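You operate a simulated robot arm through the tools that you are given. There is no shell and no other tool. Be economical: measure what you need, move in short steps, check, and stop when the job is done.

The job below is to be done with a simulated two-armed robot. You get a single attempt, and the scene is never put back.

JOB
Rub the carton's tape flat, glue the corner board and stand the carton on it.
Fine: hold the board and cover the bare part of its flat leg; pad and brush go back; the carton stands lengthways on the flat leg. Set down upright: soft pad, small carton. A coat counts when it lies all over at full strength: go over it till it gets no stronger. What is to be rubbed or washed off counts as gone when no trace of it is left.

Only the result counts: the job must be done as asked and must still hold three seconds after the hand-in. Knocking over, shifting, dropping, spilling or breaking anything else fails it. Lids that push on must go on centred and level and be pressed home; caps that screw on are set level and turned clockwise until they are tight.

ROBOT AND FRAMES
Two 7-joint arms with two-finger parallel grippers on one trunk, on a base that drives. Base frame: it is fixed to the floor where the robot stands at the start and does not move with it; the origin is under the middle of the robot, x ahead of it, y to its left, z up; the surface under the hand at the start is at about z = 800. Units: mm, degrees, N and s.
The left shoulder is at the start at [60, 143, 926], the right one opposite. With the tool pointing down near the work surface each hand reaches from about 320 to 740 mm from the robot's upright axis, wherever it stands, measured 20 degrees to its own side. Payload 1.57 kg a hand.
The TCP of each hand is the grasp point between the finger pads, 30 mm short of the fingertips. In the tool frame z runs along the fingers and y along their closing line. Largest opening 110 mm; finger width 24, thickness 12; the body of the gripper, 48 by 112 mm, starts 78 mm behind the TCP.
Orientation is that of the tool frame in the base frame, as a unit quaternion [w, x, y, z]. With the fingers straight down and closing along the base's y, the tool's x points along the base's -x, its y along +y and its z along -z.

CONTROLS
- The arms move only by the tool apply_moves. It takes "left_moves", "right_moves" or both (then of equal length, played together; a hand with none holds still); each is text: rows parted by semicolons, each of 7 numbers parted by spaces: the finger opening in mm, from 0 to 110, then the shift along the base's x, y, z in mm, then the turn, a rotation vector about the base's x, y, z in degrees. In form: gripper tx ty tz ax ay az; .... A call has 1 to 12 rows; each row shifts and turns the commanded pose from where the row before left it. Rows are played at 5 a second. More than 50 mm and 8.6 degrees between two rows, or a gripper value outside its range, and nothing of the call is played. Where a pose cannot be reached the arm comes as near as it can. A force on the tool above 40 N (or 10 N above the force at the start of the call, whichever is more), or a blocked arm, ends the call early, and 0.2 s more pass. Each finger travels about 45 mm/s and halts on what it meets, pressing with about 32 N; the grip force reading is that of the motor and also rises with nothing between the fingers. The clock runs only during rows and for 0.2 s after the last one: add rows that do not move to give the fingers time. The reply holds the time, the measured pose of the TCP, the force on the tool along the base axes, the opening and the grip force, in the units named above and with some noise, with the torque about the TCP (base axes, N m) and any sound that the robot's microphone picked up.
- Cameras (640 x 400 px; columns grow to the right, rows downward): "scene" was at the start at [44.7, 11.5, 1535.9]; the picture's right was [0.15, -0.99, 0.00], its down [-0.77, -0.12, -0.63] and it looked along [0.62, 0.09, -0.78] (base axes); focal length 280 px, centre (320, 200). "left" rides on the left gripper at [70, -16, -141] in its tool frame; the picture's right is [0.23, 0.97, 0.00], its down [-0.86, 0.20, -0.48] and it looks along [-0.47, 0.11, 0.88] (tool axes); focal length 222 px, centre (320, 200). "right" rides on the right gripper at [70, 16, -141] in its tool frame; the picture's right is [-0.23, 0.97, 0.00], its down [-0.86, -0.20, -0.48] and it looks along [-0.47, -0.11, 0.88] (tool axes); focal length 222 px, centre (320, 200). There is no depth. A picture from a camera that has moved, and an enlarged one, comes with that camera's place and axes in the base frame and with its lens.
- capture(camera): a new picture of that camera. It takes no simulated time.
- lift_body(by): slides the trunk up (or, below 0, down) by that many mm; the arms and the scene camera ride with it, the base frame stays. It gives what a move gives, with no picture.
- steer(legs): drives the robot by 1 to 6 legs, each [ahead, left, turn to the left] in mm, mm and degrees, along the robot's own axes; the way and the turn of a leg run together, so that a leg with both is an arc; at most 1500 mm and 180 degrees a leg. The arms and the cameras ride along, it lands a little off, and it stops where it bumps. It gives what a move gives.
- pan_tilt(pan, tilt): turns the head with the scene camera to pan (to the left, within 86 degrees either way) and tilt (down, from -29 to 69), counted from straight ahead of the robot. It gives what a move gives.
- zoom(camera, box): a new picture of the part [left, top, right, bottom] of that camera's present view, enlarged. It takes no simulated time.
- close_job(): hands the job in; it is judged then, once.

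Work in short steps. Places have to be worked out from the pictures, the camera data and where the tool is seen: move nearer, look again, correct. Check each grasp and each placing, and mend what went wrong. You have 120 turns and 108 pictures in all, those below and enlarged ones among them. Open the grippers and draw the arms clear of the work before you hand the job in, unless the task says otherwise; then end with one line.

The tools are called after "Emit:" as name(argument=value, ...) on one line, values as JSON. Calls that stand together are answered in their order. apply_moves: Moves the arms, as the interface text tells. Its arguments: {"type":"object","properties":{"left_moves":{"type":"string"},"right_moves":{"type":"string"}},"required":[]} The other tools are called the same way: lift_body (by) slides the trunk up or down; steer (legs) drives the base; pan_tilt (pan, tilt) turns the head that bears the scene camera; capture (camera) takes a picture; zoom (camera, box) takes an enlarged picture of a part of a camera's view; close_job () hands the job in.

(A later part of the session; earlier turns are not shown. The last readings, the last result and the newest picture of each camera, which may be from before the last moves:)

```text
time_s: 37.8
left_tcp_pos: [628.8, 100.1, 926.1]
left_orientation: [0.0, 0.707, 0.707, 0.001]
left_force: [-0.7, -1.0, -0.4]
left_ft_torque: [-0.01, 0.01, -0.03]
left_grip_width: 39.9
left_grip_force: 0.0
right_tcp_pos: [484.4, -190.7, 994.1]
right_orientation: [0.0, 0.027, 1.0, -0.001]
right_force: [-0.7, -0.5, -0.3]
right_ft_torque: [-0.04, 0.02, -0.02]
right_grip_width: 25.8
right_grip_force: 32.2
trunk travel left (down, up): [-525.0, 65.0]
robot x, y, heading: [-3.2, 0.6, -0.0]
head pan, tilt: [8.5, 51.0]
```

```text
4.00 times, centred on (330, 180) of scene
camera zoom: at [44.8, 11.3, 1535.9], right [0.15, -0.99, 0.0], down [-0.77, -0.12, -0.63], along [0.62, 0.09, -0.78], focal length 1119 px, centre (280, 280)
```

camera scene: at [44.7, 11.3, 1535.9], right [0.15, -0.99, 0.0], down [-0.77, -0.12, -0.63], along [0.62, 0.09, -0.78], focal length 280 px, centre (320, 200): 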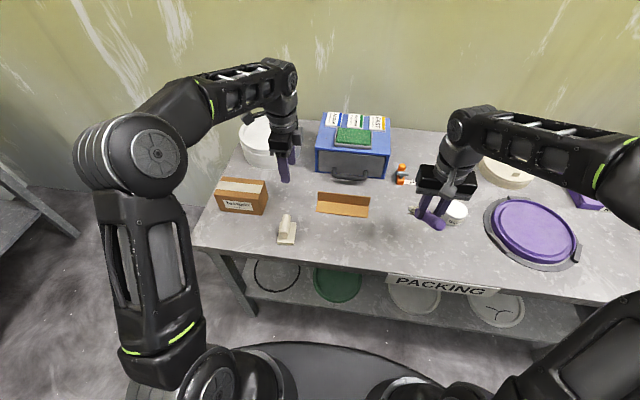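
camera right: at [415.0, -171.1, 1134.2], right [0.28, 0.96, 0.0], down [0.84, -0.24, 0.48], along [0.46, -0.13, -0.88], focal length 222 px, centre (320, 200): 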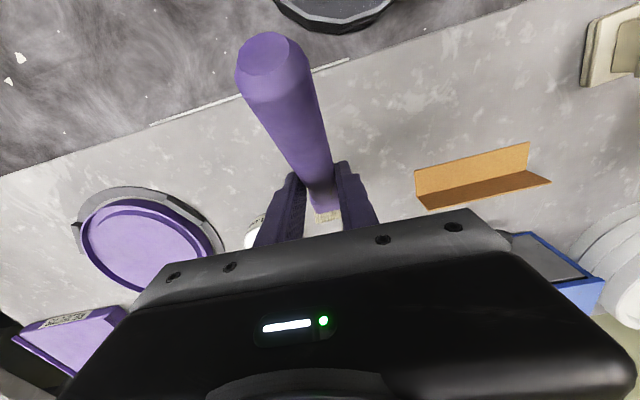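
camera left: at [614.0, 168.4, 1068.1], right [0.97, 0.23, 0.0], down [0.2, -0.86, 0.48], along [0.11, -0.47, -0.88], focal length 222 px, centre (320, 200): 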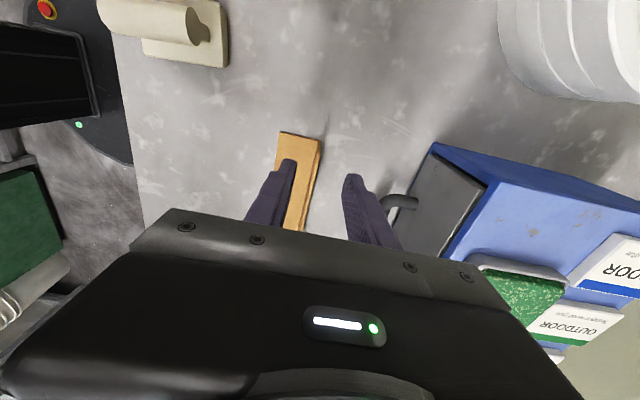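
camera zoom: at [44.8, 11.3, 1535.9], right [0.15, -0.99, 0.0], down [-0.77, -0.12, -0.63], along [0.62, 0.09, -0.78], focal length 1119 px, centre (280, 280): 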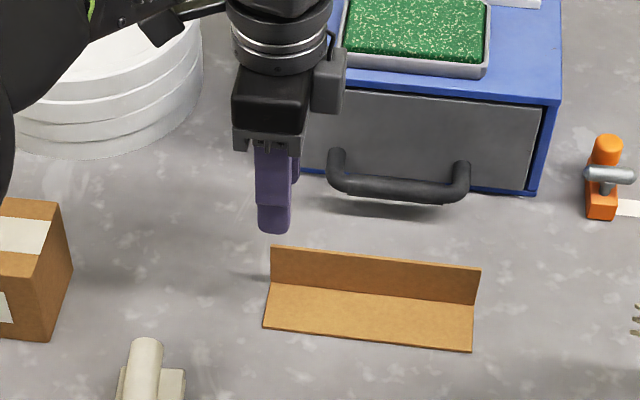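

Emit:
zoom(camera="left", box=[240, 110, 400, 240])

```text
3.08 times, centred on (320, 175) of left
camera zoom: at [614.0, 168.4, 1068.1], right [0.97, 0.23, 0.0], down [0.2, -0.86, 0.48], along [0.11, -0.47, -0.88], focal length 684 px, centre (320, 277)
```

zoom: 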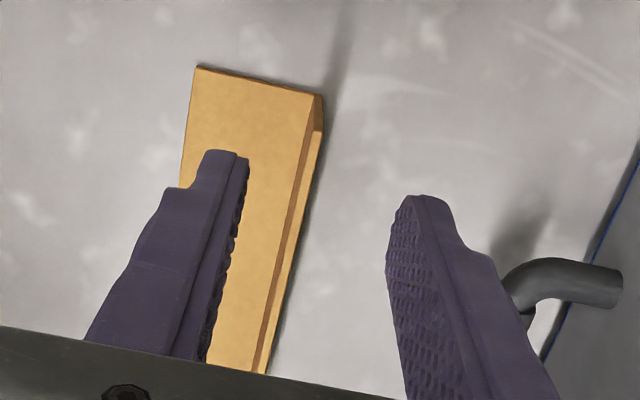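

Upright leg end at (629,104,849): the hand is aligned. Lower so tips overlap ~15 mm of the leg and close.

Emit:
apply_moves(left_moves="40 0 -2 -30 0 0 0;40 0 0 -25 0 0 0;40 0 0 -9 0 0 0;30 0 0 0 0 0 0;20 0 0 0 0 0 0;10 0 0 0 0 0 0;0 0 0 0 0 0 0;0 0 0 0 0 0 0;0 0 0 0 0 0 0;0 0 0 0 0 0 0")

Emit:
zoom(camera="scene", box=[280, 150, 400, 230])

Emit:
zoom(camera="left", box=[240, 110, 400, 240])

```text
time_s: 40.0
left_tcp_pos: [630.9, 97.2, 861.7]
left_orientation: [0.0, 0.707, 0.707, 0.0]
left_force: [0.2, -0.4, -0.4]
left_ft_torque: [0.03, -0.02, -0.01]
left_grip_width: 2.8
left_grip_force: 23.8
right_tcp_pos: [484.5, -191.6, 990.9]
right_orientation: [0.0, 0.026, 1.0, 0.0]
right_force: [0.3, -0.3, -1.0]
right_ft_torque: [0.0, 0.0, 0.0]
right_grip_width: 25.8
right_grip_force: 31.8
trunk travel left (down, up): [-525.0, 65.0]
robot x, y, heading: [-1.5, -1.6, 0.1]
head pan, tilt: [8.5, 51.0]
```

```text
5.00 times, centred on (340, 190) of scene
camera zoom: at [44.9, 11.4, 1535.9], right [0.15, -0.99, 0.0], down [-0.77, -0.12, -0.63], along [0.62, 0.09, -0.78], focal length 1399 px, centre (220, 250)
```

zoom: 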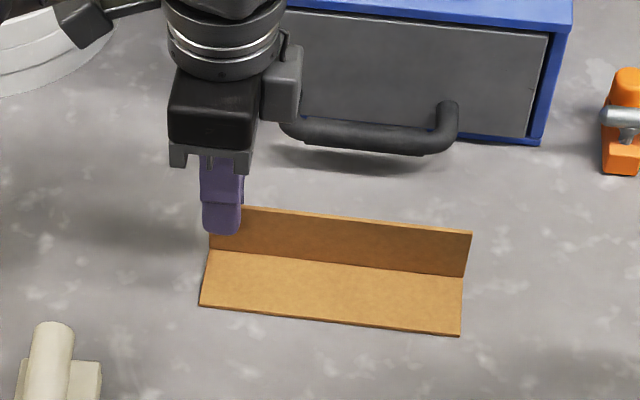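

```text
3.08 times, centred on (320, 175) of left
camera zoom: at [615.3, 166.0, 1004.7], right [0.97, 0.23, 0.0], down [0.2, -0.86, 0.48], along [0.11, -0.47, -0.88], focal length 684 px, centre (320, 277)
```

zoom: 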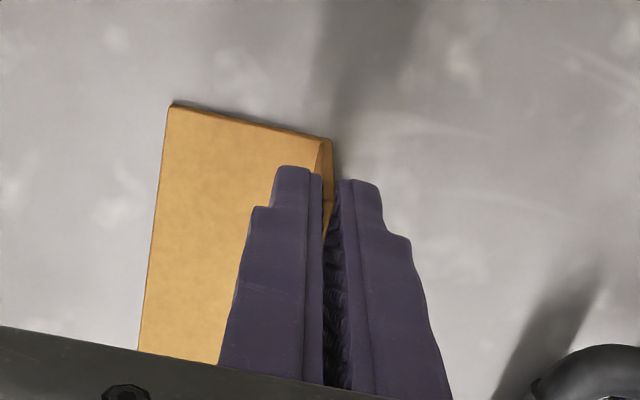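

Board held (2.8 mm). Now move the brush tip over the glue pot.

Emit:
apply_moves(right_moves="10 0 -10 20 0 0 0;10 12 -30 5 0 0 0;10 13 -30 0 0 0 0;10 13 -30 0 0 0 0;10 13 -29 0 0 0 0;10 0 0 0 0 0 0")

Emit:
zoom(camera="scene", box=[380, 130, 520, 250])

Emit:
capture(camera="right")

```text
time_s: 41.4
left_tcp_pos: [630.4, 97.6, 863.5]
left_orientation: [0.0, 0.707, 0.707, 0.0]
left_force: [0.3, 0.9, 0.1]
left_ft_torque: [0.03, -0.02, -0.02]
left_grip_width: 3.1
left_grip_force: 24.5
right_tcp_pos: [536.5, -319.9, 1017.4]
right_orientation: [0.0, 0.026, 1.0, 0.0]
right_force: [0.3, 0.6, -0.8]
right_ft_torque: [-0.02, 0.0, 0.0]
right_grip_width: 25.7
right_grip_force: 32.0
trunk travel left (down, up): [-525.0, 65.0]
robot x, y, heading: [-2.3, -2.0, -0.1]
head pan, tilt: [8.5, 51.0]
```

```text
3.33 times, centred on (450, 190) of scene
camera zoom: at [44.8, 11.5, 1535.9], right [0.15, -0.99, 0.0], down [-0.77, -0.12, -0.63], along [0.62, 0.09, -0.78], focal length 933 px, centre (-113, 233)
```

zoom: 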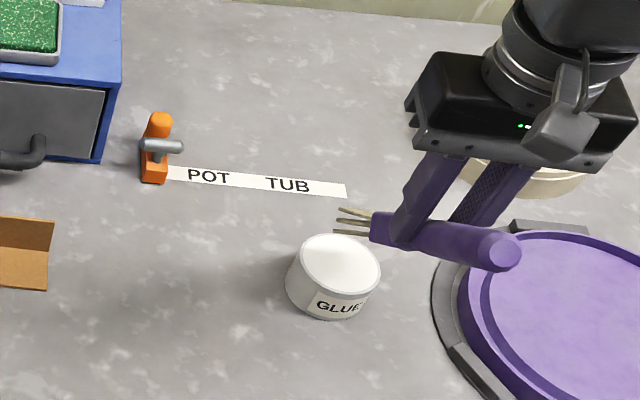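

```text
66 pictures are left
camera right: at [466.9, -301.0, 1158.2], right [0.28, 0.96, 0.0], down [0.84, -0.24, 0.48], along [0.46, -0.13, -0.88], focal length 222 px, centre (320, 200)
```

right: 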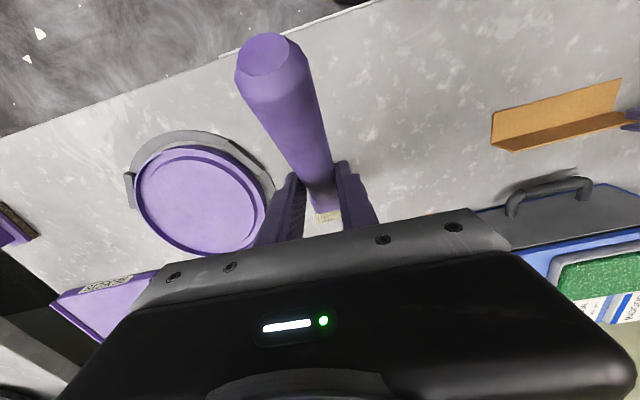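

Edge-on view agrees with tip ≈(627,−328,887), centred over the pot. Lower towards the glue gradually.

Emit:
apply_moves(right_moves="10 0 0 -20 0 0 0;10 0 0 -12 0 0 0;10 0 0 -8 0 0 0;10 0 0 0 0 0 0")

Emit:
zoom(camera="scene", box=[410, 160, 490, 230])

```text
time_s: 42.4
left_tcp_pos: [632.3, 96.4, 862.1]
left_orientation: [0.0, 0.707, 0.707, 0.0]
left_force: [0.6, 0.5, -0.6]
left_ft_torque: [0.0, 0.04, 0.02]
left_grip_width: 3.0
left_grip_force: 24.3
right_tcp_pos: [535.2, -320.5, 977.7]
right_orientation: [0.0, 0.026, 1.0, 0.0]
right_force: [-0.3, -0.1, -0.1]
right_ft_torque: [-0.02, 0.0, 0.01]
right_grip_width: 25.9
right_grip_force: 32.1
trunk travel left (down, up): [-525.0, 65.0]
robot x, y, heading: [-1.9, 0.7, 0.2]
head pan, tilt: [8.5, 51.0]
```

```text
5.71 times, centred on (450, 195) of scene
camera zoom: at [44.9, 11.3, 1535.9], right [0.15, -0.99, 0.0], down [-0.77, -0.12, -0.63], along [0.62, 0.09, -0.78], focal length 1599 px, centre (-423, 229)
```

zoom: 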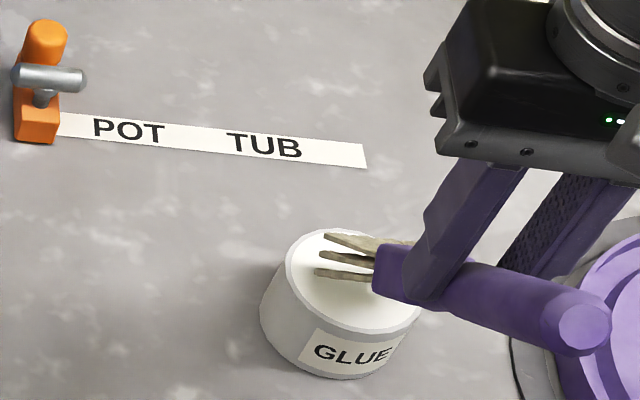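

Emit:
apply_moves(right_moves="10 0 0 -5 0 0 0;10 0 0 -5 0 0 0;10 0 0 -3 0 0 0;10 0 0 0 0 0 0")

Emit:
zoom(camera="scene", box=[410, 160, 490, 230])

```text
time_s: 43.4
left_tcp_pos: [631.3, 96.9, 863.6]
left_orientation: [0.0, 0.707, 0.707, 0.0]
left_force: [0.2, -0.7, 0.6]
left_ft_torque: [-0.01, -0.03, 0.0]
left_grip_width: 2.6
left_grip_force: 24.3
right_tcp_pos: [535.0, -319.5, 966.0]
right_orientation: [0.001, 0.026, 1.0, 0.0]
right_force: [-1.1, 0.0, 6.5]
right_ft_torque: [0.0, -0.43, -0.04]
right_grip_width: 25.7
right_grip_force: 32.2
trunk travel left (down, up): [-525.0, 65.0]
robot x, y, heading: [-2.2, 1.2, -0.3]
head pan, tilt: [8.5, 51.0]
```

```text
5.71 times, centred on (450, 195) of scene
camera zoom: at [44.1, 11.5, 1536.1], right [0.15, -0.99, 0.0], down [-0.77, -0.12, -0.63], along [0.62, 0.09, -0.78], focal length 1599 px, centre (-423, 229)
```

zoom: 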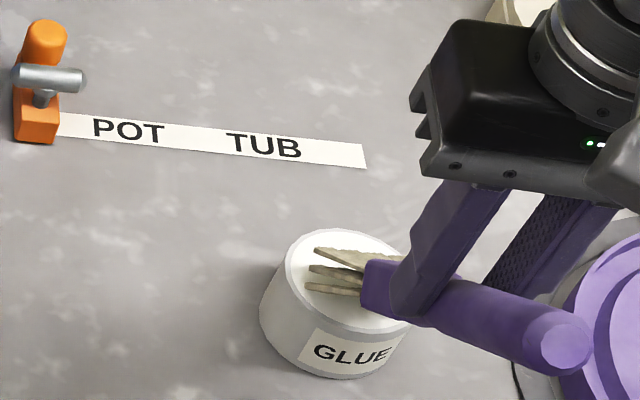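

Contact 6.5 N on the white surface. Lift and inspect whether the bristles have picked up glue.

Emit:
apply_moves(right_moves="10 0 0 20 0 0 0;10 0 0 30 0 0 0;10 0 0 10 0 0 0;10 0 0 0 0 0 0")

Emit:
zoom(camera="scene", box=[410, 160, 490, 230])

Emit:
zoom(camera="right", box=[260, 150, 400, 230])

```text
time_s: 44.4
left_tcp_pos: [631.5, 97.3, 862.4]
left_orientation: [0.0, 0.707, 0.707, 0.0]
left_force: [0.8, -0.2, 0.0]
left_ft_torque: [0.01, 0.0, -0.02]
left_grip_width: 2.8
left_grip_force: 24.2
right_tcp_pos: [535.1, -319.6, 1024.1]
right_orientation: [0.0, 0.026, 1.0, 0.0]
right_force: [0.3, -0.2, -0.5]
right_ft_torque: [0.01, 0.05, -0.04]
right_grip_width: 25.8
right_grip_force: 32.1
trunk travel left (down, up): [-525.0, 65.0]
robot x, y, heading: [0.4, 0.7, -0.2]
head pan, tilt: [8.5, 51.0]
```

```text
5.71 times, centred on (450, 195) of scene
camera zoom: at [44.9, 11.3, 1535.9], right [0.15, -0.99, 0.0], down [-0.77, -0.12, -0.63], along [0.62, 0.09, -0.78], focal length 1599 px, centre (-423, 229)
```

zoom: 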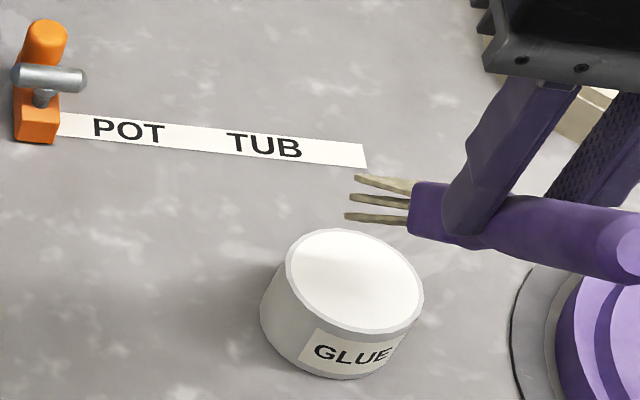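

```text
4.57 times, centred on (330, 190) of right
camera zoom: at [465.8, -299.3, 1165.9], right [0.28, 0.96, 0.0], down [0.84, -0.24, 0.48], along [0.46, -0.13, -0.88], focal length 1015 px, centre (274, 246)
```

zoom: 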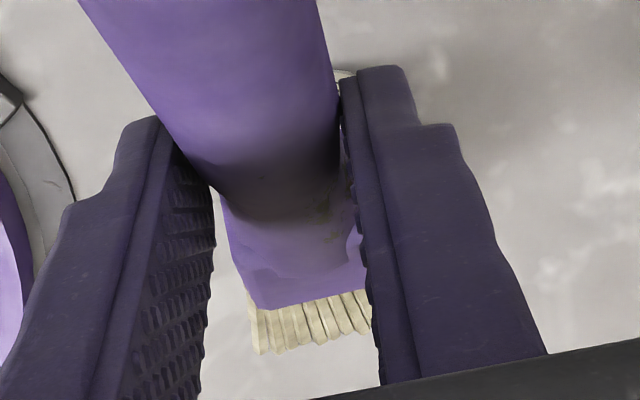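

Unclear whether loaded; test by painting. Yaw the brush 90° (tip toward +y, bristle line across the leg) while moving over the board's right end.

Emit:
apply_moves(right_moves="10 5 18 0 0 0 7.75;10 5 18 0 0 0 7.75;10 5 18 0 0 0 7.75;10 6 18 0 0 0 7.75;10 6 18 0 0 0 7.75;10 6 18 0 0 0 7.75;10 6 18 0 0 0 7.75;10 6 18 0 0 0 7.75;10 6 19 0 0 0 7.75;10 6 19 0 0 0 7.75;10 6 19 0 0 0 7.75;10 6 19 0 0 0 7.75")

Emit:
capture(camera="scene")

Emit:
capture(camera="right")

```text
time_s: 47.0
left_tcp_pos: [631.5, 98.0, 862.1]
left_orientation: [0.0, 0.707, 0.707, -0.001]
left_force: [-0.3, 0.1, 0.2]
left_ft_torque: [0.02, -0.04, -0.03]
left_grip_width: 3.0
left_grip_force: 24.0
right_tcp_pos: [603.1, -98.5, 1024.5]
right_orientation: [0.0, 0.708, -0.707, -0.001]
right_force: [0.0, 0.5, -1.5]
right_ft_torque: [-0.02, 0.0, -0.01]
right_grip_width: 25.9
right_grip_force: 32.3
trunk travel left (down, up): [-525.0, 65.0]
robot x, y, heading: [0.6, -0.8, -0.1]
head pan, tilt: [8.5, 51.0]
```

```text
61 pictures are left
camera scene: at [44.8, 12.2, 1535.9], right [0.15, -0.99, 0.0], down [-0.77, -0.12, -0.63], along [0.62, 0.09, -0.78], focal length 280 px, centre (320, 200)
```

scene: 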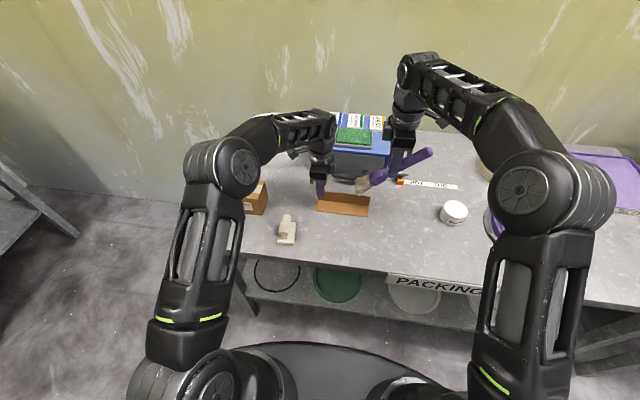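

```text
60 pictures are left
camera right: at [586.3, -168.1, 1165.7], right [-0.97, 0.23, 0.0], down [0.2, 0.86, 0.48], along [0.11, 0.47, -0.88], focal length 222 px, centre (320, 200)
```

right: 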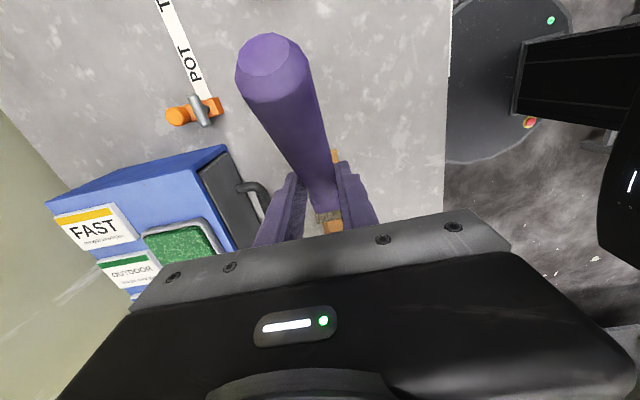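

Emit:
zoom(camera="scene", box=[300, 150, 400, 230])

```text
5.00 times, centred on (350, 190) of scene
camera zoom: at [44.8, 12.2, 1535.9], right [0.15, -0.99, 0.0], down [-0.77, -0.12, -0.63], along [0.62, 0.09, -0.78], focal length 1399 px, centre (170, 250)
```

zoom: 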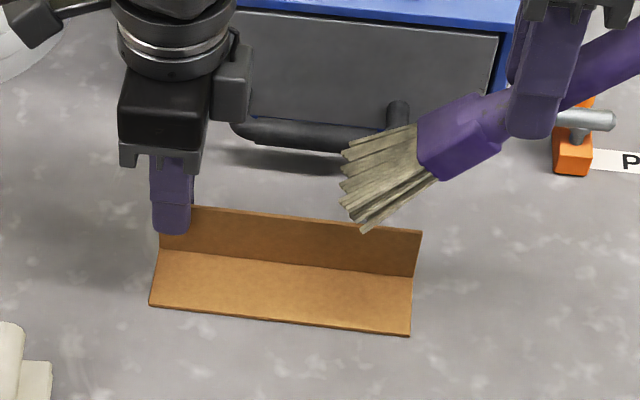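

Bristles are ~60 mm wide, wider than the 46 mm leg, so I use a 45° yaw instead. Rotate back 45° and lower the tip over the middle of the leg.

Emit:
apply_moves(right_moves="10 -10 6 -5 0 0 -7.5;10 -10 6 -5 0 0 -7.5;10 -11 6 -5 0 0 -7.5;10 -11 6 -5 0 0 -7.5;10 -11 5 -5 0 0 -7.5;10 -11 5 -5 0 0 -7.5;10 0 0 -20 0 0 0;10 0 0 0 0 0 0")

Emit:
zoom(camera="scene", box=[300, 150, 400, 230])

```text
time_s: 48.8
left_tcp_pos: [631.4, 96.8, 862.6]
left_orientation: [0.0, 0.707, 0.707, 0.0]
left_force: [-0.4, 0.9, -0.3]
left_ft_torque: [-0.16, 0.0, 0.0]
left_grip_width: 2.7
left_grip_force: 23.4
right_tcp_pos: [539.0, -66.0, 973.8]
right_orientation: [0.0, -0.382, 0.924, 0.0]
right_force: [-0.7, 0.4, -0.9]
right_ft_torque: [-0.03, 0.04, 0.01]
right_grip_width: 25.9
right_grip_force: 32.1
trunk travel left (down, up): [-525.0, 65.0]
robot x, y, heading: [2.8, -0.1, -0.2]
head pan, tilt: [8.5, 51.0]
```

```text
5.00 times, centred on (350, 190) of scene
camera zoom: at [44.8, 11.4, 1535.9], right [0.15, -0.99, 0.0], down [-0.77, -0.12, -0.63], along [0.62, 0.09, -0.78], focal length 1399 px, centre (170, 250)
```

zoom: 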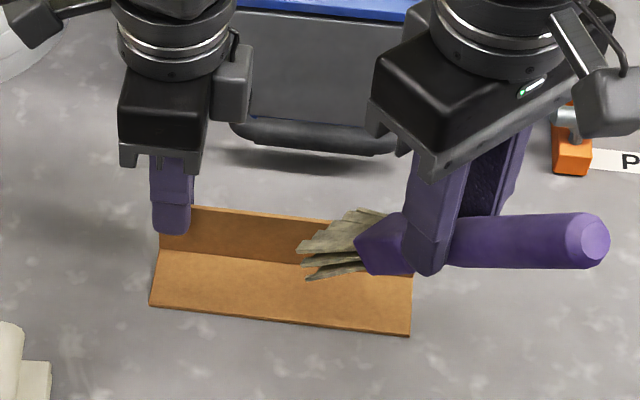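

Emit:
apply_moves(right_moves="10 -5 0 -15 0 0 0;10 0 0 -8 0 0 0;10 0 0 -5 0 0 0;10 0 0 0 0 0 0")

Emit:
zoom(camera="scene", box=[300, 150, 400, 230])

```text
time_s: 49.8
left_tcp_pos: [631.5, 97.9, 862.3]
left_orientation: [0.0, 0.707, 0.707, 0.001]
left_force: [0.2, 0.4, 0.2]
left_ft_torque: [0.01, 0.01, 0.01]
left_grip_width: 2.9
left_grip_force: 24.4
right_tcp_pos: [534.5, -65.1, 945.6]
right_orientation: [0.001, -0.383, 0.924, 0.001]
right_force: [-0.7, -0.2, -0.1]
right_ft_torque: [-0.01, 0.0, -0.02]
right_grip_width: 25.9
right_grip_force: 31.8
trunk travel left (down, up): [-525.0, 65.0]
robot x, y, heading: [-0.3, 0.6, -0.1]
head pan, tilt: [8.5, 51.0]
```

```text
5.00 times, centred on (350, 190) of scene
camera zoom: at [44.9, 11.4, 1535.9], right [0.15, -0.99, 0.0], down [-0.77, -0.12, -0.63], along [0.62, 0.09, -0.78], focal length 1399 px, centre (170, 250)
```

zoom: 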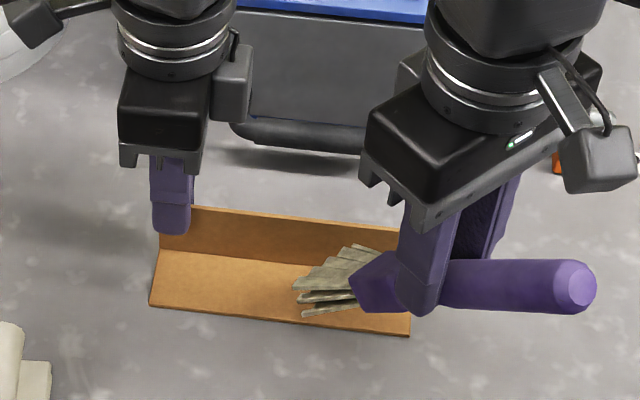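

Still above. Continue down in small steps.

Emit:
apply_moves(right_moves="10 0 0 -5 0 0 0;10 0 0 -4 0 0 0;10 0 0 -3 0 0 0;10 0 0 0 0 0 0")

Emit:
zoom(camera="scene", box=[300, 150, 400, 230])

```text
time_s: 50.8
left_tcp_pos: [630.1, 97.4, 862.9]
left_orientation: [0.0, 0.707, 0.708, 0.0]
left_force: [-0.5, -0.2, 0.2]
left_ft_torque: [0.06, 0.0, 0.01]
left_grip_width: 3.0
left_grip_force: 24.3
right_tcp_pos: [534.1, -66.5, 934.1]
right_orientation: [0.0, -0.383, 0.924, 0.0]
right_force: [-0.6, -0.2, -1.3]
right_ft_torque: [0.01, -0.02, 0.0]
right_grip_width: 25.8
right_grip_force: 32.3
trunk travel left (down, up): [-525.0, 65.0]
robot x, y, heading: [-1.0, 0.3, -0.0]
head pan, tilt: [8.5, 51.0]
```

```text
5.00 times, centred on (350, 190) of scene
camera zoom: at [44.9, 11.4, 1535.9], right [0.15, -0.99, 0.0], down [-0.77, -0.12, -0.63], along [0.62, 0.09, -0.78], focal length 1399 px, centre (170, 250)
```

zoom: 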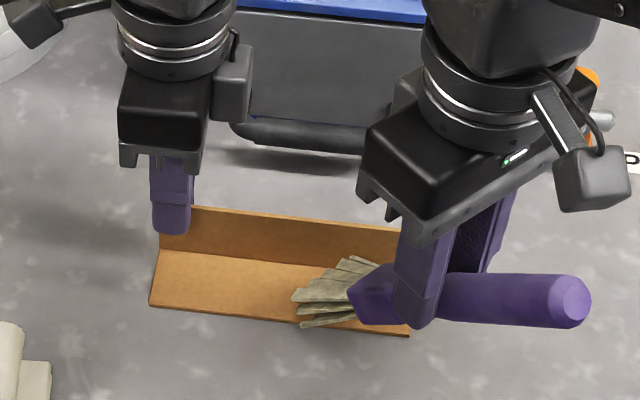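

Emit:
apply_moves(right_moves="10 6 0 -3 0 0 0;10 0 0 -3 0 0 0;10 0 0 -2 0 0 0;10 0 0 0 0 0 0")

```text
time_s: 51.8
left_tcp_pos: [631.0, 97.1, 862.6]
left_orientation: [-0.001, 0.707, 0.707, -0.001]
left_force: [-0.7, -0.6, 0.7]
left_ft_torque: [0.02, 0.0, -0.04]
left_grip_width: 2.8
left_grip_force: 24.3
right_tcp_pos: [540.9, -66.4, 927.3]
right_orientation: [0.0, -0.383, 0.924, -0.001]
right_force: [0.1, -0.6, -0.9]
right_ft_torque: [-0.04, 0.03, 0.04]
right_grip_width: 25.6
right_grip_force: 32.0
trunk travel left (down, up): [-525.0, 65.0]
robot x, y, heading: [0.9, -0.4, -0.1]
head pan, tilt: [8.5, 51.0]
```

Emit:
apply_moves(right_moves="10 0 0 -2 0 0 0;10 0 0 -2 0 0 0;10 0 0 -2 0 0 0;10 0 0 0 0 0 0")

Emit:
zoom(camera="scene", box=[300, 150, 400, 230])

```text
time_s: 52.8
left_tcp_pos: [630.3, 97.7, 863.7]
left_orientation: [0.0, 0.707, 0.707, 0.002]
left_force: [2.2, 4.0, -3.8]
left_ft_torque: [0.12, -0.24, 0.07]
left_grip_width: 3.2
left_grip_force: 24.3
right_tcp_pos: [540.6, -66.5, 920.8]
right_orientation: [0.001, -0.382, 0.924, -0.001]
right_force: [-4.0, -6.4, 15.8]
right_ft_torque: [0.38, -0.34, -0.03]
right_grip_width: 25.8
right_grip_force: 31.8
trunk travel left (down, up): [-525.0, 65.0]
robot x, y, heading: [-1.5, 2.3, 0.1]
head pan, tilt: [8.5, 51.0]
```

```text
5.00 times, centred on (350, 190) of scene
camera zoom: at [43.3, 11.2, 1536.1], right [0.15, -0.99, 0.0], down [-0.77, -0.12, -0.63], along [0.62, 0.09, -0.78], focal length 1399 px, centre (170, 250)
```

zoom: 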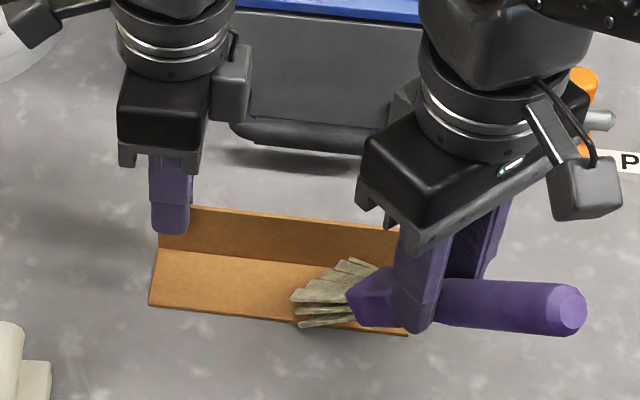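

Contact reached (too firm). Ease off 2 mm and make a short test stroke.

Emit:
apply_moves(right_moves="10 0 0 1 0 0 0;10 0 -8 0 0 0 0;10 0 -8 0 0 0 0;10 0 -8 0 0 0 0;10 0 8 0 0 0 0;10 0 0 20 0 0 0;10 -20 -20 20 0 0 0;10 -20 -20 0 0 0 0;10 -20 -20 0 0 0 0")

Emit:
zoom(camera="scene", box=[300, 150, 400, 230])

```text
time_s: 54.8
left_tcp_pos: [630.2, 97.7, 863.7]
left_orientation: [0.001, 0.707, 0.707, 0.0]
left_force: [-0.7, -0.3, 0.8]
left_ft_torque: [-0.26, 0.05, -0.06]
left_grip_width: 3.0
left_grip_force: 23.8
right_tcp_pos: [479.0, -141.8, 960.8]
right_orientation: [0.001, -0.383, 0.924, 0.0]
right_force: [0.4, 0.3, -0.2]
right_ft_torque: [-0.01, 0.04, -0.02]
right_grip_width: 25.8
right_grip_force: 31.5
trunk travel left (down, up): [-525.0, 65.0]
robot x, y, heading: [-1.9, 0.6, 0.1]
head pan, tilt: [8.5, 51.0]
```

```text
5.00 times, centred on (350, 190) of scene
camera zoom: at [44.4, 11.0, 1535.9], right [0.15, -0.99, 0.0], down [-0.77, -0.12, -0.63], along [0.62, 0.09, -0.78], focal length 1399 px, centre (170, 250)
```

zoom: 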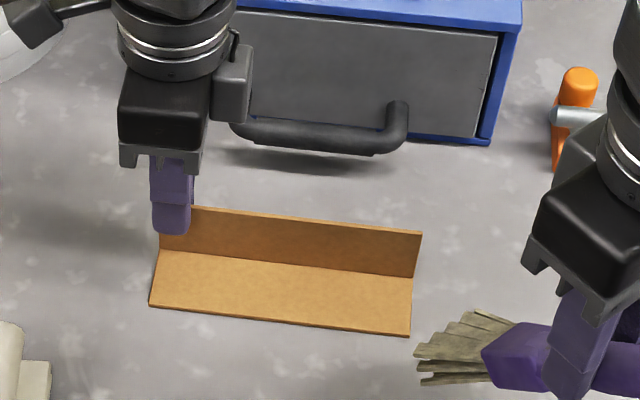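

No coat was left, so the brush isn't loaded. Inspect the pot closely.

Emit:
zoom(camera="scene", box=[430, 190, 480, 230])

Emit:
capture(camera="right")

```text
10.00 times, centred on (455, 210) of scene
camera zoom: at [44.4, 11.0, 1535.9], right [0.15, -0.99, 0.0], down [-0.77, -0.12, -0.63], along [0.62, 0.09, -0.78], focal length 2798 px, centre (-1030, 100)
```

zoom: 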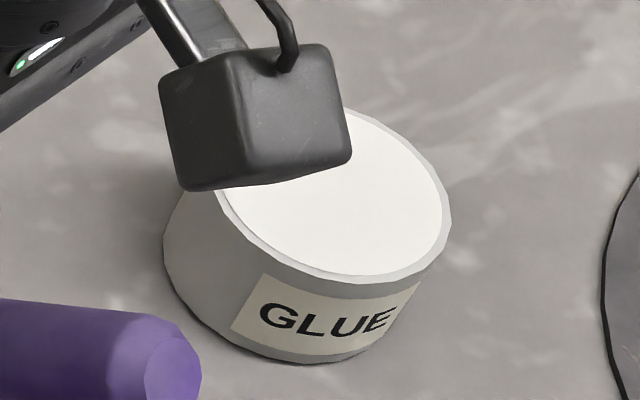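

```text
52 pictures are left
camera right: at [418.5, -179.4, 1101.8], right [-0.53, 0.85, 0.0], down [0.75, 0.46, 0.48], along [0.41, 0.25, -0.88], focal length 222 px, centre (320, 200)
```

right: 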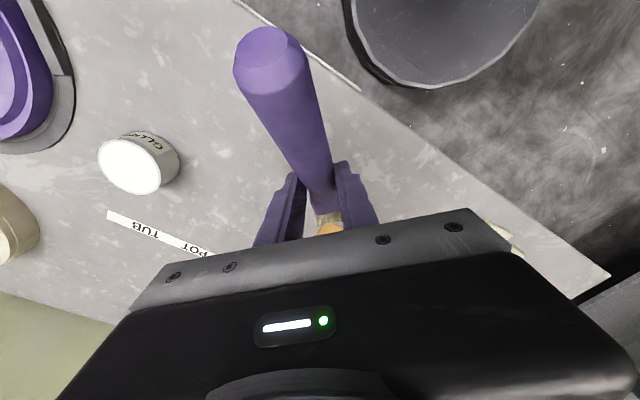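

The pot is open: a rim with glue just inside. The wide bristles (≈60 mm) hit the ≈66 mm rim. I'll roll the brush ~35° about its horizontal axis so a corner goes in, and go over the pot.

Emit:
apply_moves(right_moves="10 0 -20 30 0 0 0;10 0 -20 25 0 0 0;10 5 -26 0 -5 -5 0;10 5 -26 0 -5 -5 0;10 5 -26 0 -5 -5 0;10 5 -26 0 -5 -5 0;10 5 -26 0 -4.7 -4.7 0;10 4 -27 0 0 0 0;10 0 0 0 0 0 0")

Emit:
zoom(camera="scene", box=[370, 140, 510, 260])

Emit:
capture(camera="right")

```text
time_s: 56.8
left_tcp_pos: [631.1, 99.2, 863.4]
left_orientation: [0.0, 0.707, 0.707, 0.001]
left_force: [-0.6, -0.8, -0.6]
left_ft_torque: [-0.05, 0.0, -0.02]
left_grip_width: 2.5
left_grip_force: 24.5
right_tcp_pos: [510.2, -339.5, 1015.5]
right_orientation: [0.115, -0.365, 0.881, -0.277]
right_force: [-0.7, 0.5, -0.2]
right_ft_torque: [0.02, 0.02, 0.0]
right_grip_width: 26.0
right_grip_force: 32.0
trunk travel left (down, up): [-525.0, 65.0]
robot x, y, heading: [-2.7, 2.5, -0.1]
head pan, tilt: [8.5, 51.0]
```

```text
3.33 times, centred on (440, 200) of scene
camera zoom: at [44.8, 11.5, 1535.9], right [0.15, -0.99, 0.0], down [-0.77, -0.12, -0.63], along [0.62, 0.09, -0.78], focal length 933 px, centre (-80, 200)
```

zoom: 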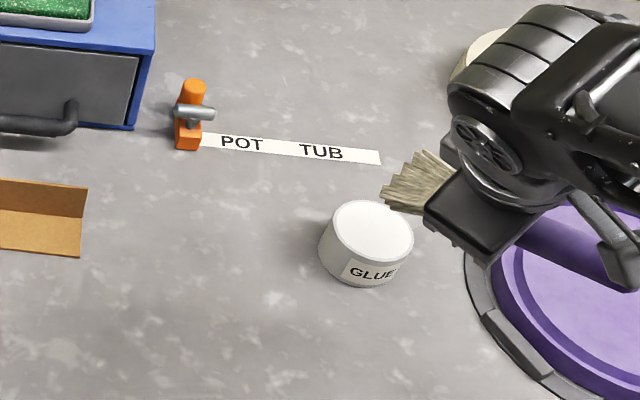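

```text
50 pictures are left
camera right: at [393.8, -321.2, 1121.9], right [-0.4, 0.72, -0.56], down [0.53, 0.68, 0.51], along [0.75, -0.09, -0.66], focal length 222 px, centre (320, 200)
```

right: 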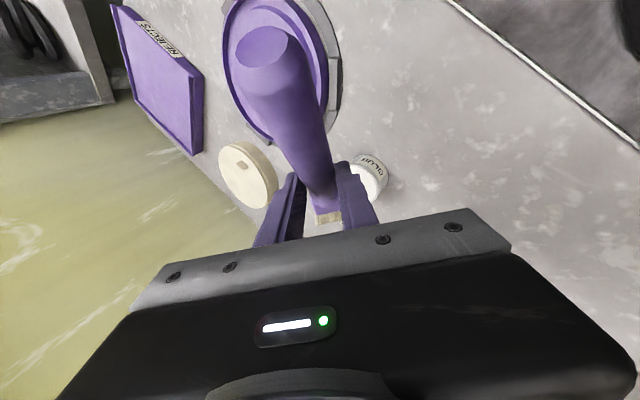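

Tip is where predicted. A shallow dip with corner centred in pot: shift +14 mm in x so the shaft clears the near rim, and lower.

Emit:
apply_moves(right_moves="10 7 2 -20 0 0 0;10 7 2 -20 0 0 0;10 0 0 -20 0 0 0;10 0 0 -10 0 0 0;10 0 0 -5 0 0 0;10 0 0 -3 0 0 0;10 0 0 0 0 0 0")

Emit:
zoom(camera="scene", box=[410, 160, 490, 230])

```text
time_s: 58.4
left_tcp_pos: [630.6, 96.6, 864.2]
left_orientation: [0.0, 0.707, 0.707, 0.0]
left_force: [-0.5, -0.8, -0.9]
left_ft_torque: [0.04, 0.0, 0.01]
left_grip_width: 2.9
left_grip_force: 24.5
right_tcp_pos: [522.0, -336.7, 938.8]
right_orientation: [0.115, -0.364, 0.881, -0.278]
right_force: [-3.8, -6.0, 17.9]
right_ft_torque: [-0.09, -1.3, -0.45]
right_grip_width: 28.4
right_grip_force: 31.7
trunk travel left (down, up): [-525.0, 65.0]
robot x, y, heading: [2.1, -0.1, 0.2]
head pan, tilt: [8.5, 51.0]
```

```text
5.71 times, centred on (450, 195) of scene
camera zoom: at [42.6, 11.5, 1536.0], right [0.15, -0.99, 0.0], down [-0.77, -0.12, -0.63], along [0.62, 0.09, -0.78], focal length 1599 px, centre (-423, 229)
```

zoom: 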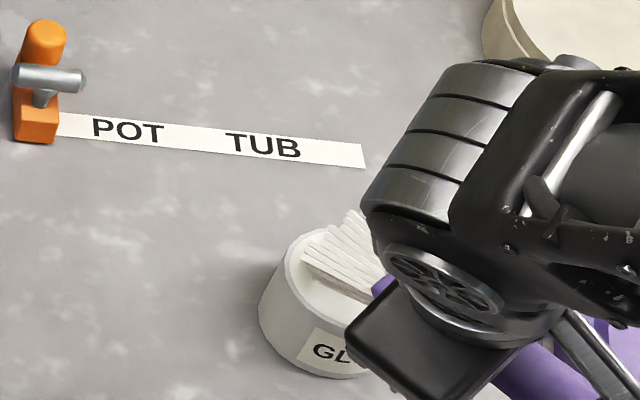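

Bristles turned white – loaded. Lift out and return to the board with roll undone.

Emit:
apply_moves(right_moves="10 0 0 15 0 0 0;10 0 0 30 0 0 0;10 0 0 35 0 0 0;10 2 30 0 5 5 0;10 2 30 0 5 5 0;10 2 30 0 5 5 0;10 2 30 0 5 5 0;10 2 30 0 4.7 4.7 0;10 2 35 0 0 0 0;10 2 42 0 0 0 0;10 1 43 0 0 0 0;10 0 0 0 0 0 0")

Emit:
zoom(camera="scene", box=[290, 140, 430, 240])

Emit:
capture(camera="right")

```text
time_s: 61.0
left_tcp_pos: [630.8, 96.8, 862.4]
left_orientation: [0.0, 0.707, 0.708, 0.001]
left_force: [-0.4, -0.2, -1.3]
left_ft_torque: [0.03, 0.06, 0.0]
left_grip_width: 2.9
left_grip_force: 24.3
right_tcp_pos: [537.9, -65.0, 1018.2]
right_orientation: [0.0, -0.383, 0.924, 0.0]
right_force: [0.3, 0.1, -1.2]
right_ft_torque: [-0.02, 0.02, 0.0]
right_grip_width: 25.7
right_grip_force: 32.3
trunk travel left (down, up): [-525.0, 65.0]
robot x, y, heading: [-5.1, -0.7, 0.2]
head pan, tilt: [8.5, 51.0]
```

```text
4.00 times, centred on (360, 190) of scene
camera zoom: at [44.9, 11.0, 1535.9], right [0.15, -0.99, 0.0], down [-0.77, -0.12, -0.63], along [0.62, 0.09, -0.78], focal length 1119 px, centre (160, 240)
```

zoom: 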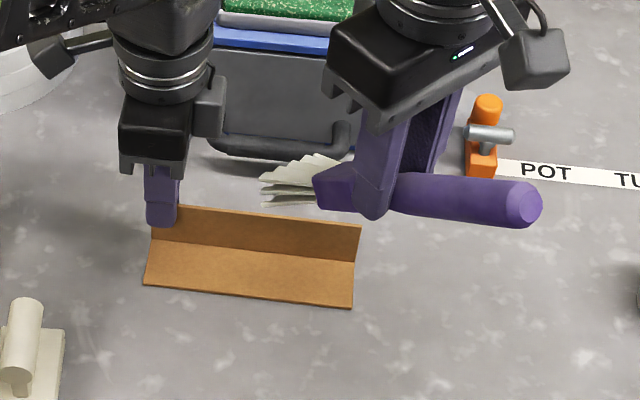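

```text
47 pictures are left
camera right: at [476.7, -102.4, 1159.6], right [-0.53, 0.85, 0.0], down [0.75, 0.46, 0.48], along [0.41, 0.25, -0.88], focal length 222 px, centre (320, 200)
```

right: 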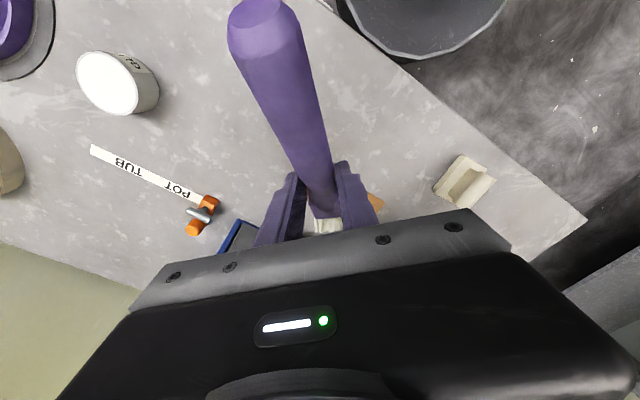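

Brush slipped slightly shallower; new tip offset ≈(75,77,−107). Shift x back and descend to near-contact at mid leg.

Emit:
apply_moves(right_moves="10 -7 0 -25 0 0 0;10 -6 0 -25 0 0 0;10 0 0 -25 0 0 0;10 0 0 -20 0 0 0;10 0 0 -6 0 0 0;10 0 0 0 0 0 0")

Emit:
zoom(camera="scene", box=[300, 150, 400, 230])

```text
time_s: 62.4
left_tcp_pos: [630.9, 97.7, 863.6]
left_orientation: [0.0, 0.707, 0.707, 0.0]
left_force: [0.1, 0.7, 0.2]
left_ft_torque: [0.02, 0.03, -0.01]
left_grip_width: 2.9
left_grip_force: 24.6
right_tcp_pos: [526.3, -65.3, 919.1]
right_orientation: [0.001, -0.383, 0.924, 0.0]
right_force: [-0.2, -0.7, -0.8]
right_ft_torque: [-0.03, 0.01, 0.03]
right_grip_width: 25.8
right_grip_force: 32.1
trunk travel left (down, up): [-525.0, 65.0]
robot x, y, heading: [-0.7, 0.3, 0.2]
head pan, tilt: [8.5, 51.0]
```

```text
5.00 times, centred on (350, 190) of scene
camera zoom: at [44.9, 11.4, 1535.9], right [0.15, -0.99, 0.0], down [-0.77, -0.12, -0.63], along [0.62, 0.09, -0.78], focal length 1399 px, centre (170, 250)
```

zoom: 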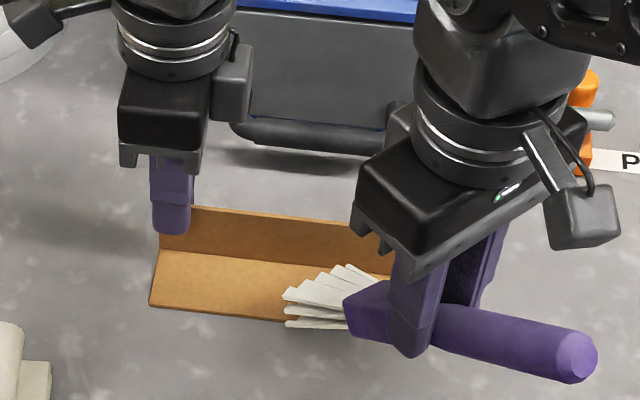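

Emit:
apply_moves(right_moves="10 6 0 -4 0 0 0;10 0 0 -3 0 0 0;10 0 0 -2 0 0 0;10 0 0 0 0 0 0")

```text
time_s: 63.4
left_tcp_pos: [630.2, 97.3, 861.0]
left_orientation: [0.0, 0.707, 0.707, 0.0]
left_force: [2.0, 1.4, -4.7]
left_ft_torque: [0.29, -0.13, 0.14]
left_grip_width: 2.9
left_grip_force: 24.3
right_tcp_pos: [532.0, -64.3, 909.9]
right_orientation: [0.001, -0.382, 0.924, 0.0]
right_force: [-3.7, -1.9, 12.2]
right_ft_torque: [0.31, -0.51, 0.09]
right_grip_width: 26.1
right_grip_force: 32.2
trunk travel left (down, up): [-525.0, 65.0]
robot x, y, heading: [-0.6, -0.8, -0.1]
head pan, tilt: [8.5, 51.0]
```

Contact at z≈911. Ease 1 mm and stroke toward the right end.

Emit:
apply_moves(right_moves="10 0 0 1 0 0 0;10 0 -10 0 0 0 0;10 0 -10 0 0 0 0;10 0 -10 0 0 0 0;10 0 -10 0 0 0 0;10 0 -10 0 0 0 0;10 0 -10 0 0 0 0;10 0 -10 0 0 0 0;10 0 -10 0 0 0 0;10 0 -8 0 0 0 0")

Emit:
zoom(camera="scene", box=[300, 150, 400, 230])

```text
time_s: 65.6
left_tcp_pos: [630.8, 97.2, 863.0]
left_orientation: [0.001, 0.707, 0.707, 0.0]
left_force: [0.7, -0.1, 1.0]
left_ft_torque: [-0.33, 0.02, 0.04]
left_grip_width: 2.7
left_grip_force: 24.0
right_tcp_pos: [532.9, -153.2, 911.0]
right_orientation: [0.0, -0.383, 0.924, 0.0]
right_force: [0.0, -0.6, -1.5]
right_ft_torque: [-0.02, -0.01, 0.01]
right_grip_width: 25.7
right_grip_force: 32.2
trunk travel left (down, up): [-525.0, 65.0]
robot x, y, heading: [2.3, 3.1, 0.0]
head pan, tilt: [8.5, 51.0]
```

```text
5.00 times, centred on (350, 190) of scene
camera zoom: at [44.7, 11.4, 1535.9], right [0.15, -0.99, 0.0], down [-0.77, -0.12, -0.63], along [0.62, 0.09, -0.78], focal length 1399 px, centre (170, 250)
```

zoom: 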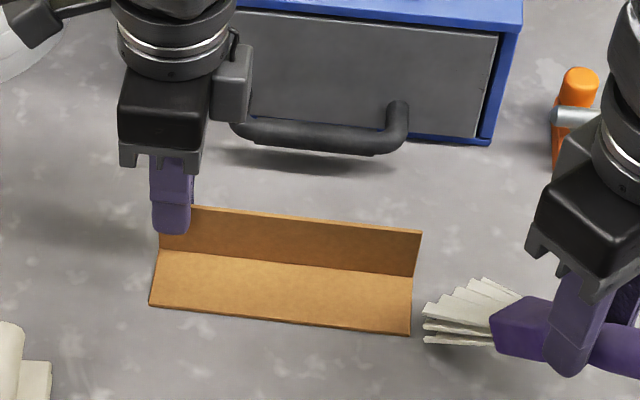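

No visible coat; look closer before repeating.

Emit:
zoom(camera="scene", box=[320, 185, 390, 225])

```text
9.14 times, centred on (355, 205) of scene
camera zoom: at [44.7, 11.4, 1535.9], right [0.15, -0.99, 0.0], down [-0.77, -0.12, -0.63], along [0.62, 0.09, -0.78], focal length 2558 px, centre (0, 154)
```

zoom: 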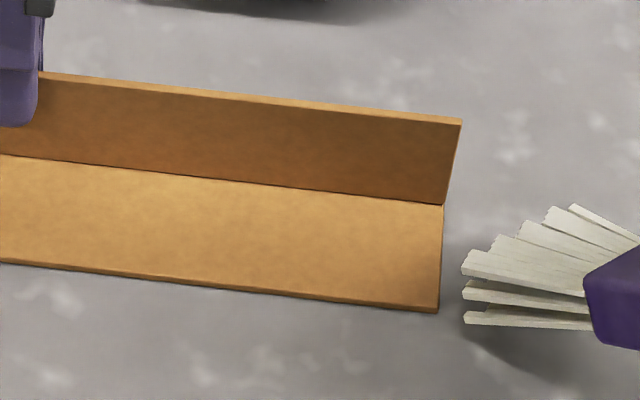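

The bristle fan's far corner likely rode on the upright leg. Use a smaller yaw (~15°) so the line runs mostly along the board, in lanes. Lift, rotate −30° and look.

Emit:
apply_moves(right_moves="10 -10 0 25 0 0 0;10 -6 25 0 0 0 -7.5;10 -6 25 0 0 0 -7.5;10 -6 25 0 0 0 -7.5;10 -6 25 0 0 0 -7.5;10 0 25 -10 0 0 0;10 0 0 0 0 0 0")

Emit:
zoom(camera="scene", box=[300, 150, 400, 230])

```text
time_s: 67.2
left_tcp_pos: [631.1, 97.4, 862.7]
left_orientation: [0.0, 0.707, 0.707, 0.0]
left_force: [-0.1, -0.8, 1.2]
left_ft_torque: [0.03, -0.05, 0.02]
left_grip_width: 3.1
left_grip_force: 24.6
right_tcp_pos: [498.9, -28.2, 924.9]
right_orientation: [0.0, -0.13, 0.991, 0.0]
right_force: [-0.2, -0.5, -1.3]
right_ft_torque: [0.0, 0.05, -0.01]
right_grip_width: 25.7
right_grip_force: 32.3
trunk travel left (down, up): [-525.0, 65.0]
robot x, y, heading: [1.4, -0.0, -0.1]
head pan, tilt: [8.5, 51.0]
```

```text
5.00 times, centred on (350, 190) of scene
camera zoom: at [44.8, 11.3, 1535.9], right [0.15, -0.99, 0.0], down [-0.77, -0.12, -0.63], along [0.62, 0.09, -0.78], focal length 1399 px, centre (170, 250)
```

zoom: 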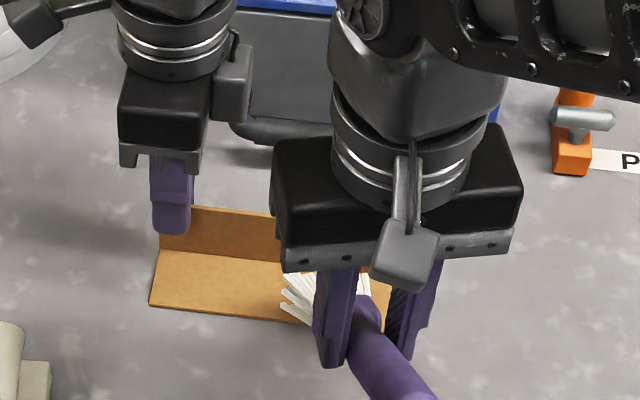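

Emit:
apply_moves(right_moves="10 0 0 -6 0 0 0;10 0 0 -5 0 0 0;10 0 0 -3 0 0 0;10 0 0 0 0 0 0")

```text
time_s: 68.2
left_tcp_pos: [631.6, 97.4, 862.0]
left_orientation: [0.0, 0.707, 0.707, 0.0]
left_force: [0.1, 0.1, -0.2]
left_ft_torque: [-0.02, 0.01, 0.04]
left_grip_width: 3.1
left_grip_force: 23.8
right_tcp_pos: [497.6, -28.4, 910.3]
right_orientation: [0.0, -0.131, 0.991, 0.0]
right_force: [0.1, 0.1, -0.8]
right_ft_torque: [-0.03, 0.03, 0.02]
right_grip_width: 25.8
right_grip_force: 31.6
trunk travel left (down, up): [-525.0, 65.0]
robot x, y, heading: [2.3, 1.8, -0.1]
head pan, tilt: [8.5, 51.0]
```

No contact yet at 910 – consistent with the earlier contact having been partial. Continue.

Emit:
apply_moves(right_moves="10 0 0 -2 0 0 0;10 0 0 -2 0 0 0;10 0 0 -1 0 0 0;10 0 0 0 0 0 0")

Emit:
apply_moves(right_moves="10 0 0 -2 0 0 0;10 0 0 0 0 0 0")

```text
time_s: 69.2
left_tcp_pos: [631.8, 96.6, 862.6]
left_orientation: [0.001, 0.707, 0.707, 0.0]
left_force: [0.8, -0.1, -0.5]
left_ft_torque: [0.07, -0.04, 0.07]
left_grip_width: 3.0
left_grip_force: 23.8
right_tcp_pos: [497.2, -27.4, 905.9]
right_orientation: [0.0, -0.131, 0.991, 0.0]
right_force: [-1.3, -0.2, 3.0]
right_ft_torque: [-0.04, -0.14, -0.03]
right_grip_width: 25.6
right_grip_force: 31.6
trunk travel left (down, up): [-525.0, 65.0]
robot x, y, heading: [1.8, -3.2, -0.2]
head pan, tilt: [8.5, 51.0]
```

```text
time_s: 69.8
left_tcp_pos: [630.3, 97.6, 863.0]
left_orientation: [0.001, 0.707, 0.707, 0.0]
left_force: [1.3, 0.4, -1.7]
left_ft_torque: [0.28, -0.17, 0.2]
left_grip_width: 3.1
left_grip_force: 24.1
right_tcp_pos: [497.3, -27.5, 904.9]
right_orientation: [0.001, -0.131, 0.991, 0.001]
right_force: [-5.6, 0.0, 12.9]
right_ft_torque: [0.0, -0.6, -0.02]
right_grip_width: 26.1
right_grip_force: 31.9
trunk travel left (down, up): [-525.0, 65.0]
robot x, y, heading: [2.7, 0.2, 0.2]
head pan, tilt: [8.5, 51.0]
```

Contact ~13 N. Ease 1 mm, stroke −y 40 and back +y, then look.

Emit:
apply_moves(right_moves="10 0 -8 0.8 0 0 0;10 0 -8 0 0 0 0;10 0 -8 0 0 0 0;10 0 -8 0 0 0 0;10 0 -8 0 0 0 0")

Emit:
zoom(camera="scene", box=[300, 150, 400, 230])

```text
time_s: 71.0
left_tcp_pos: [631.8, 97.2, 864.1]
left_orientation: [0.0, 0.707, 0.707, 0.0]
left_force: [0.8, -0.6, 0.6]
left_ft_torque: [-0.07, 0.04, 0.0]
left_grip_width: 3.0
left_grip_force: 24.5
right_tcp_pos: [496.9, -67.4, 903.4]
right_orientation: [0.0, -0.13, 0.992, 0.0]
right_force: [0.3, 0.8, 3.8]
right_ft_torque: [0.13, -0.39, 0.13]
right_grip_width: 25.9
right_grip_force: 31.6
trunk travel left (down, up): [-525.0, 65.0]
robot x, y, heading: [0.5, 3.3, -0.3]
head pan, tilt: [8.5, 51.0]
```

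```text
5.00 times, centred on (350, 190) of scene
camera zoom: at [44.4, 11.5, 1535.9], right [0.15, -0.99, 0.0], down [-0.77, -0.12, -0.63], along [0.62, 0.09, -0.78], focal length 1399 px, centre (170, 250)
```

zoom: 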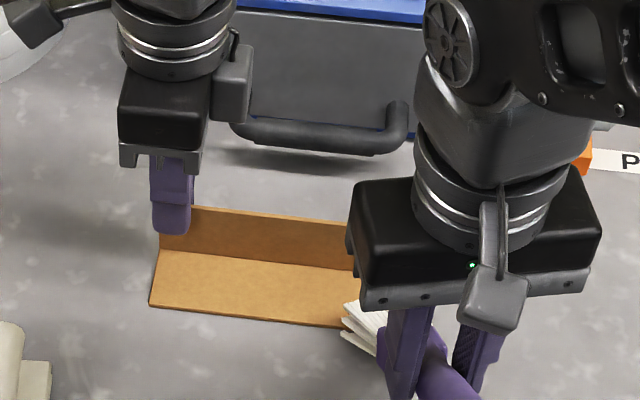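

Emit:
zoom(camera="scene", box=[320, 185, 390, 225])

Emit:
zoom(camera="left", box=[240, 110, 400, 240])

```text
9.14 times, centred on (355, 205) of scene
camera zoom: at [44.4, 11.5, 1535.9], right [0.15, -0.99, 0.0], down [-0.77, -0.12, -0.63], along [0.62, 0.09, -0.78], focal length 2558 px, centre (0, 154)
```

zoom: 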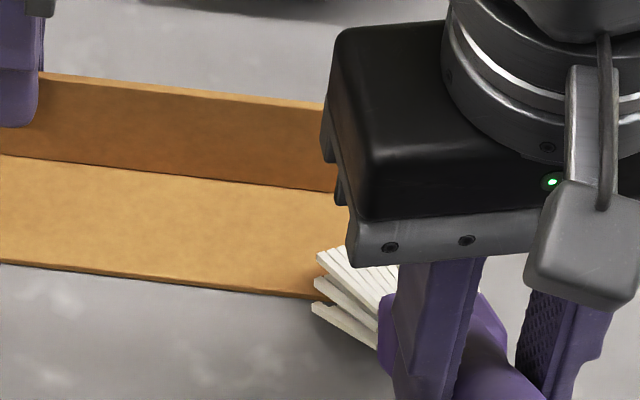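

```text
3.08 times, centred on (320, 175) of left
camera zoom: at [615.0, 166.0, 1005.0], right [0.97, 0.23, 0.0], down [0.2, -0.86, 0.48], along [0.11, -0.47, -0.88], focal length 684 px, centre (320, 277)
```

zoom: 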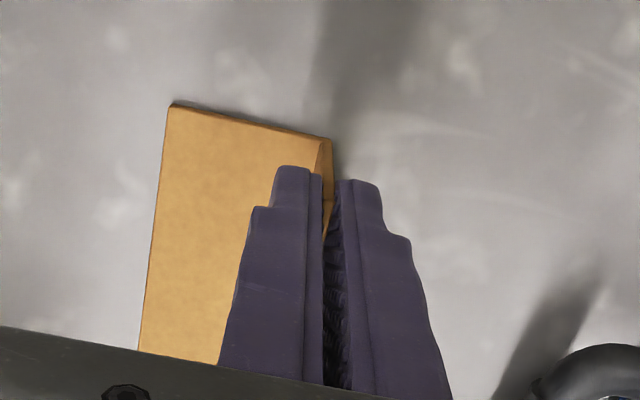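

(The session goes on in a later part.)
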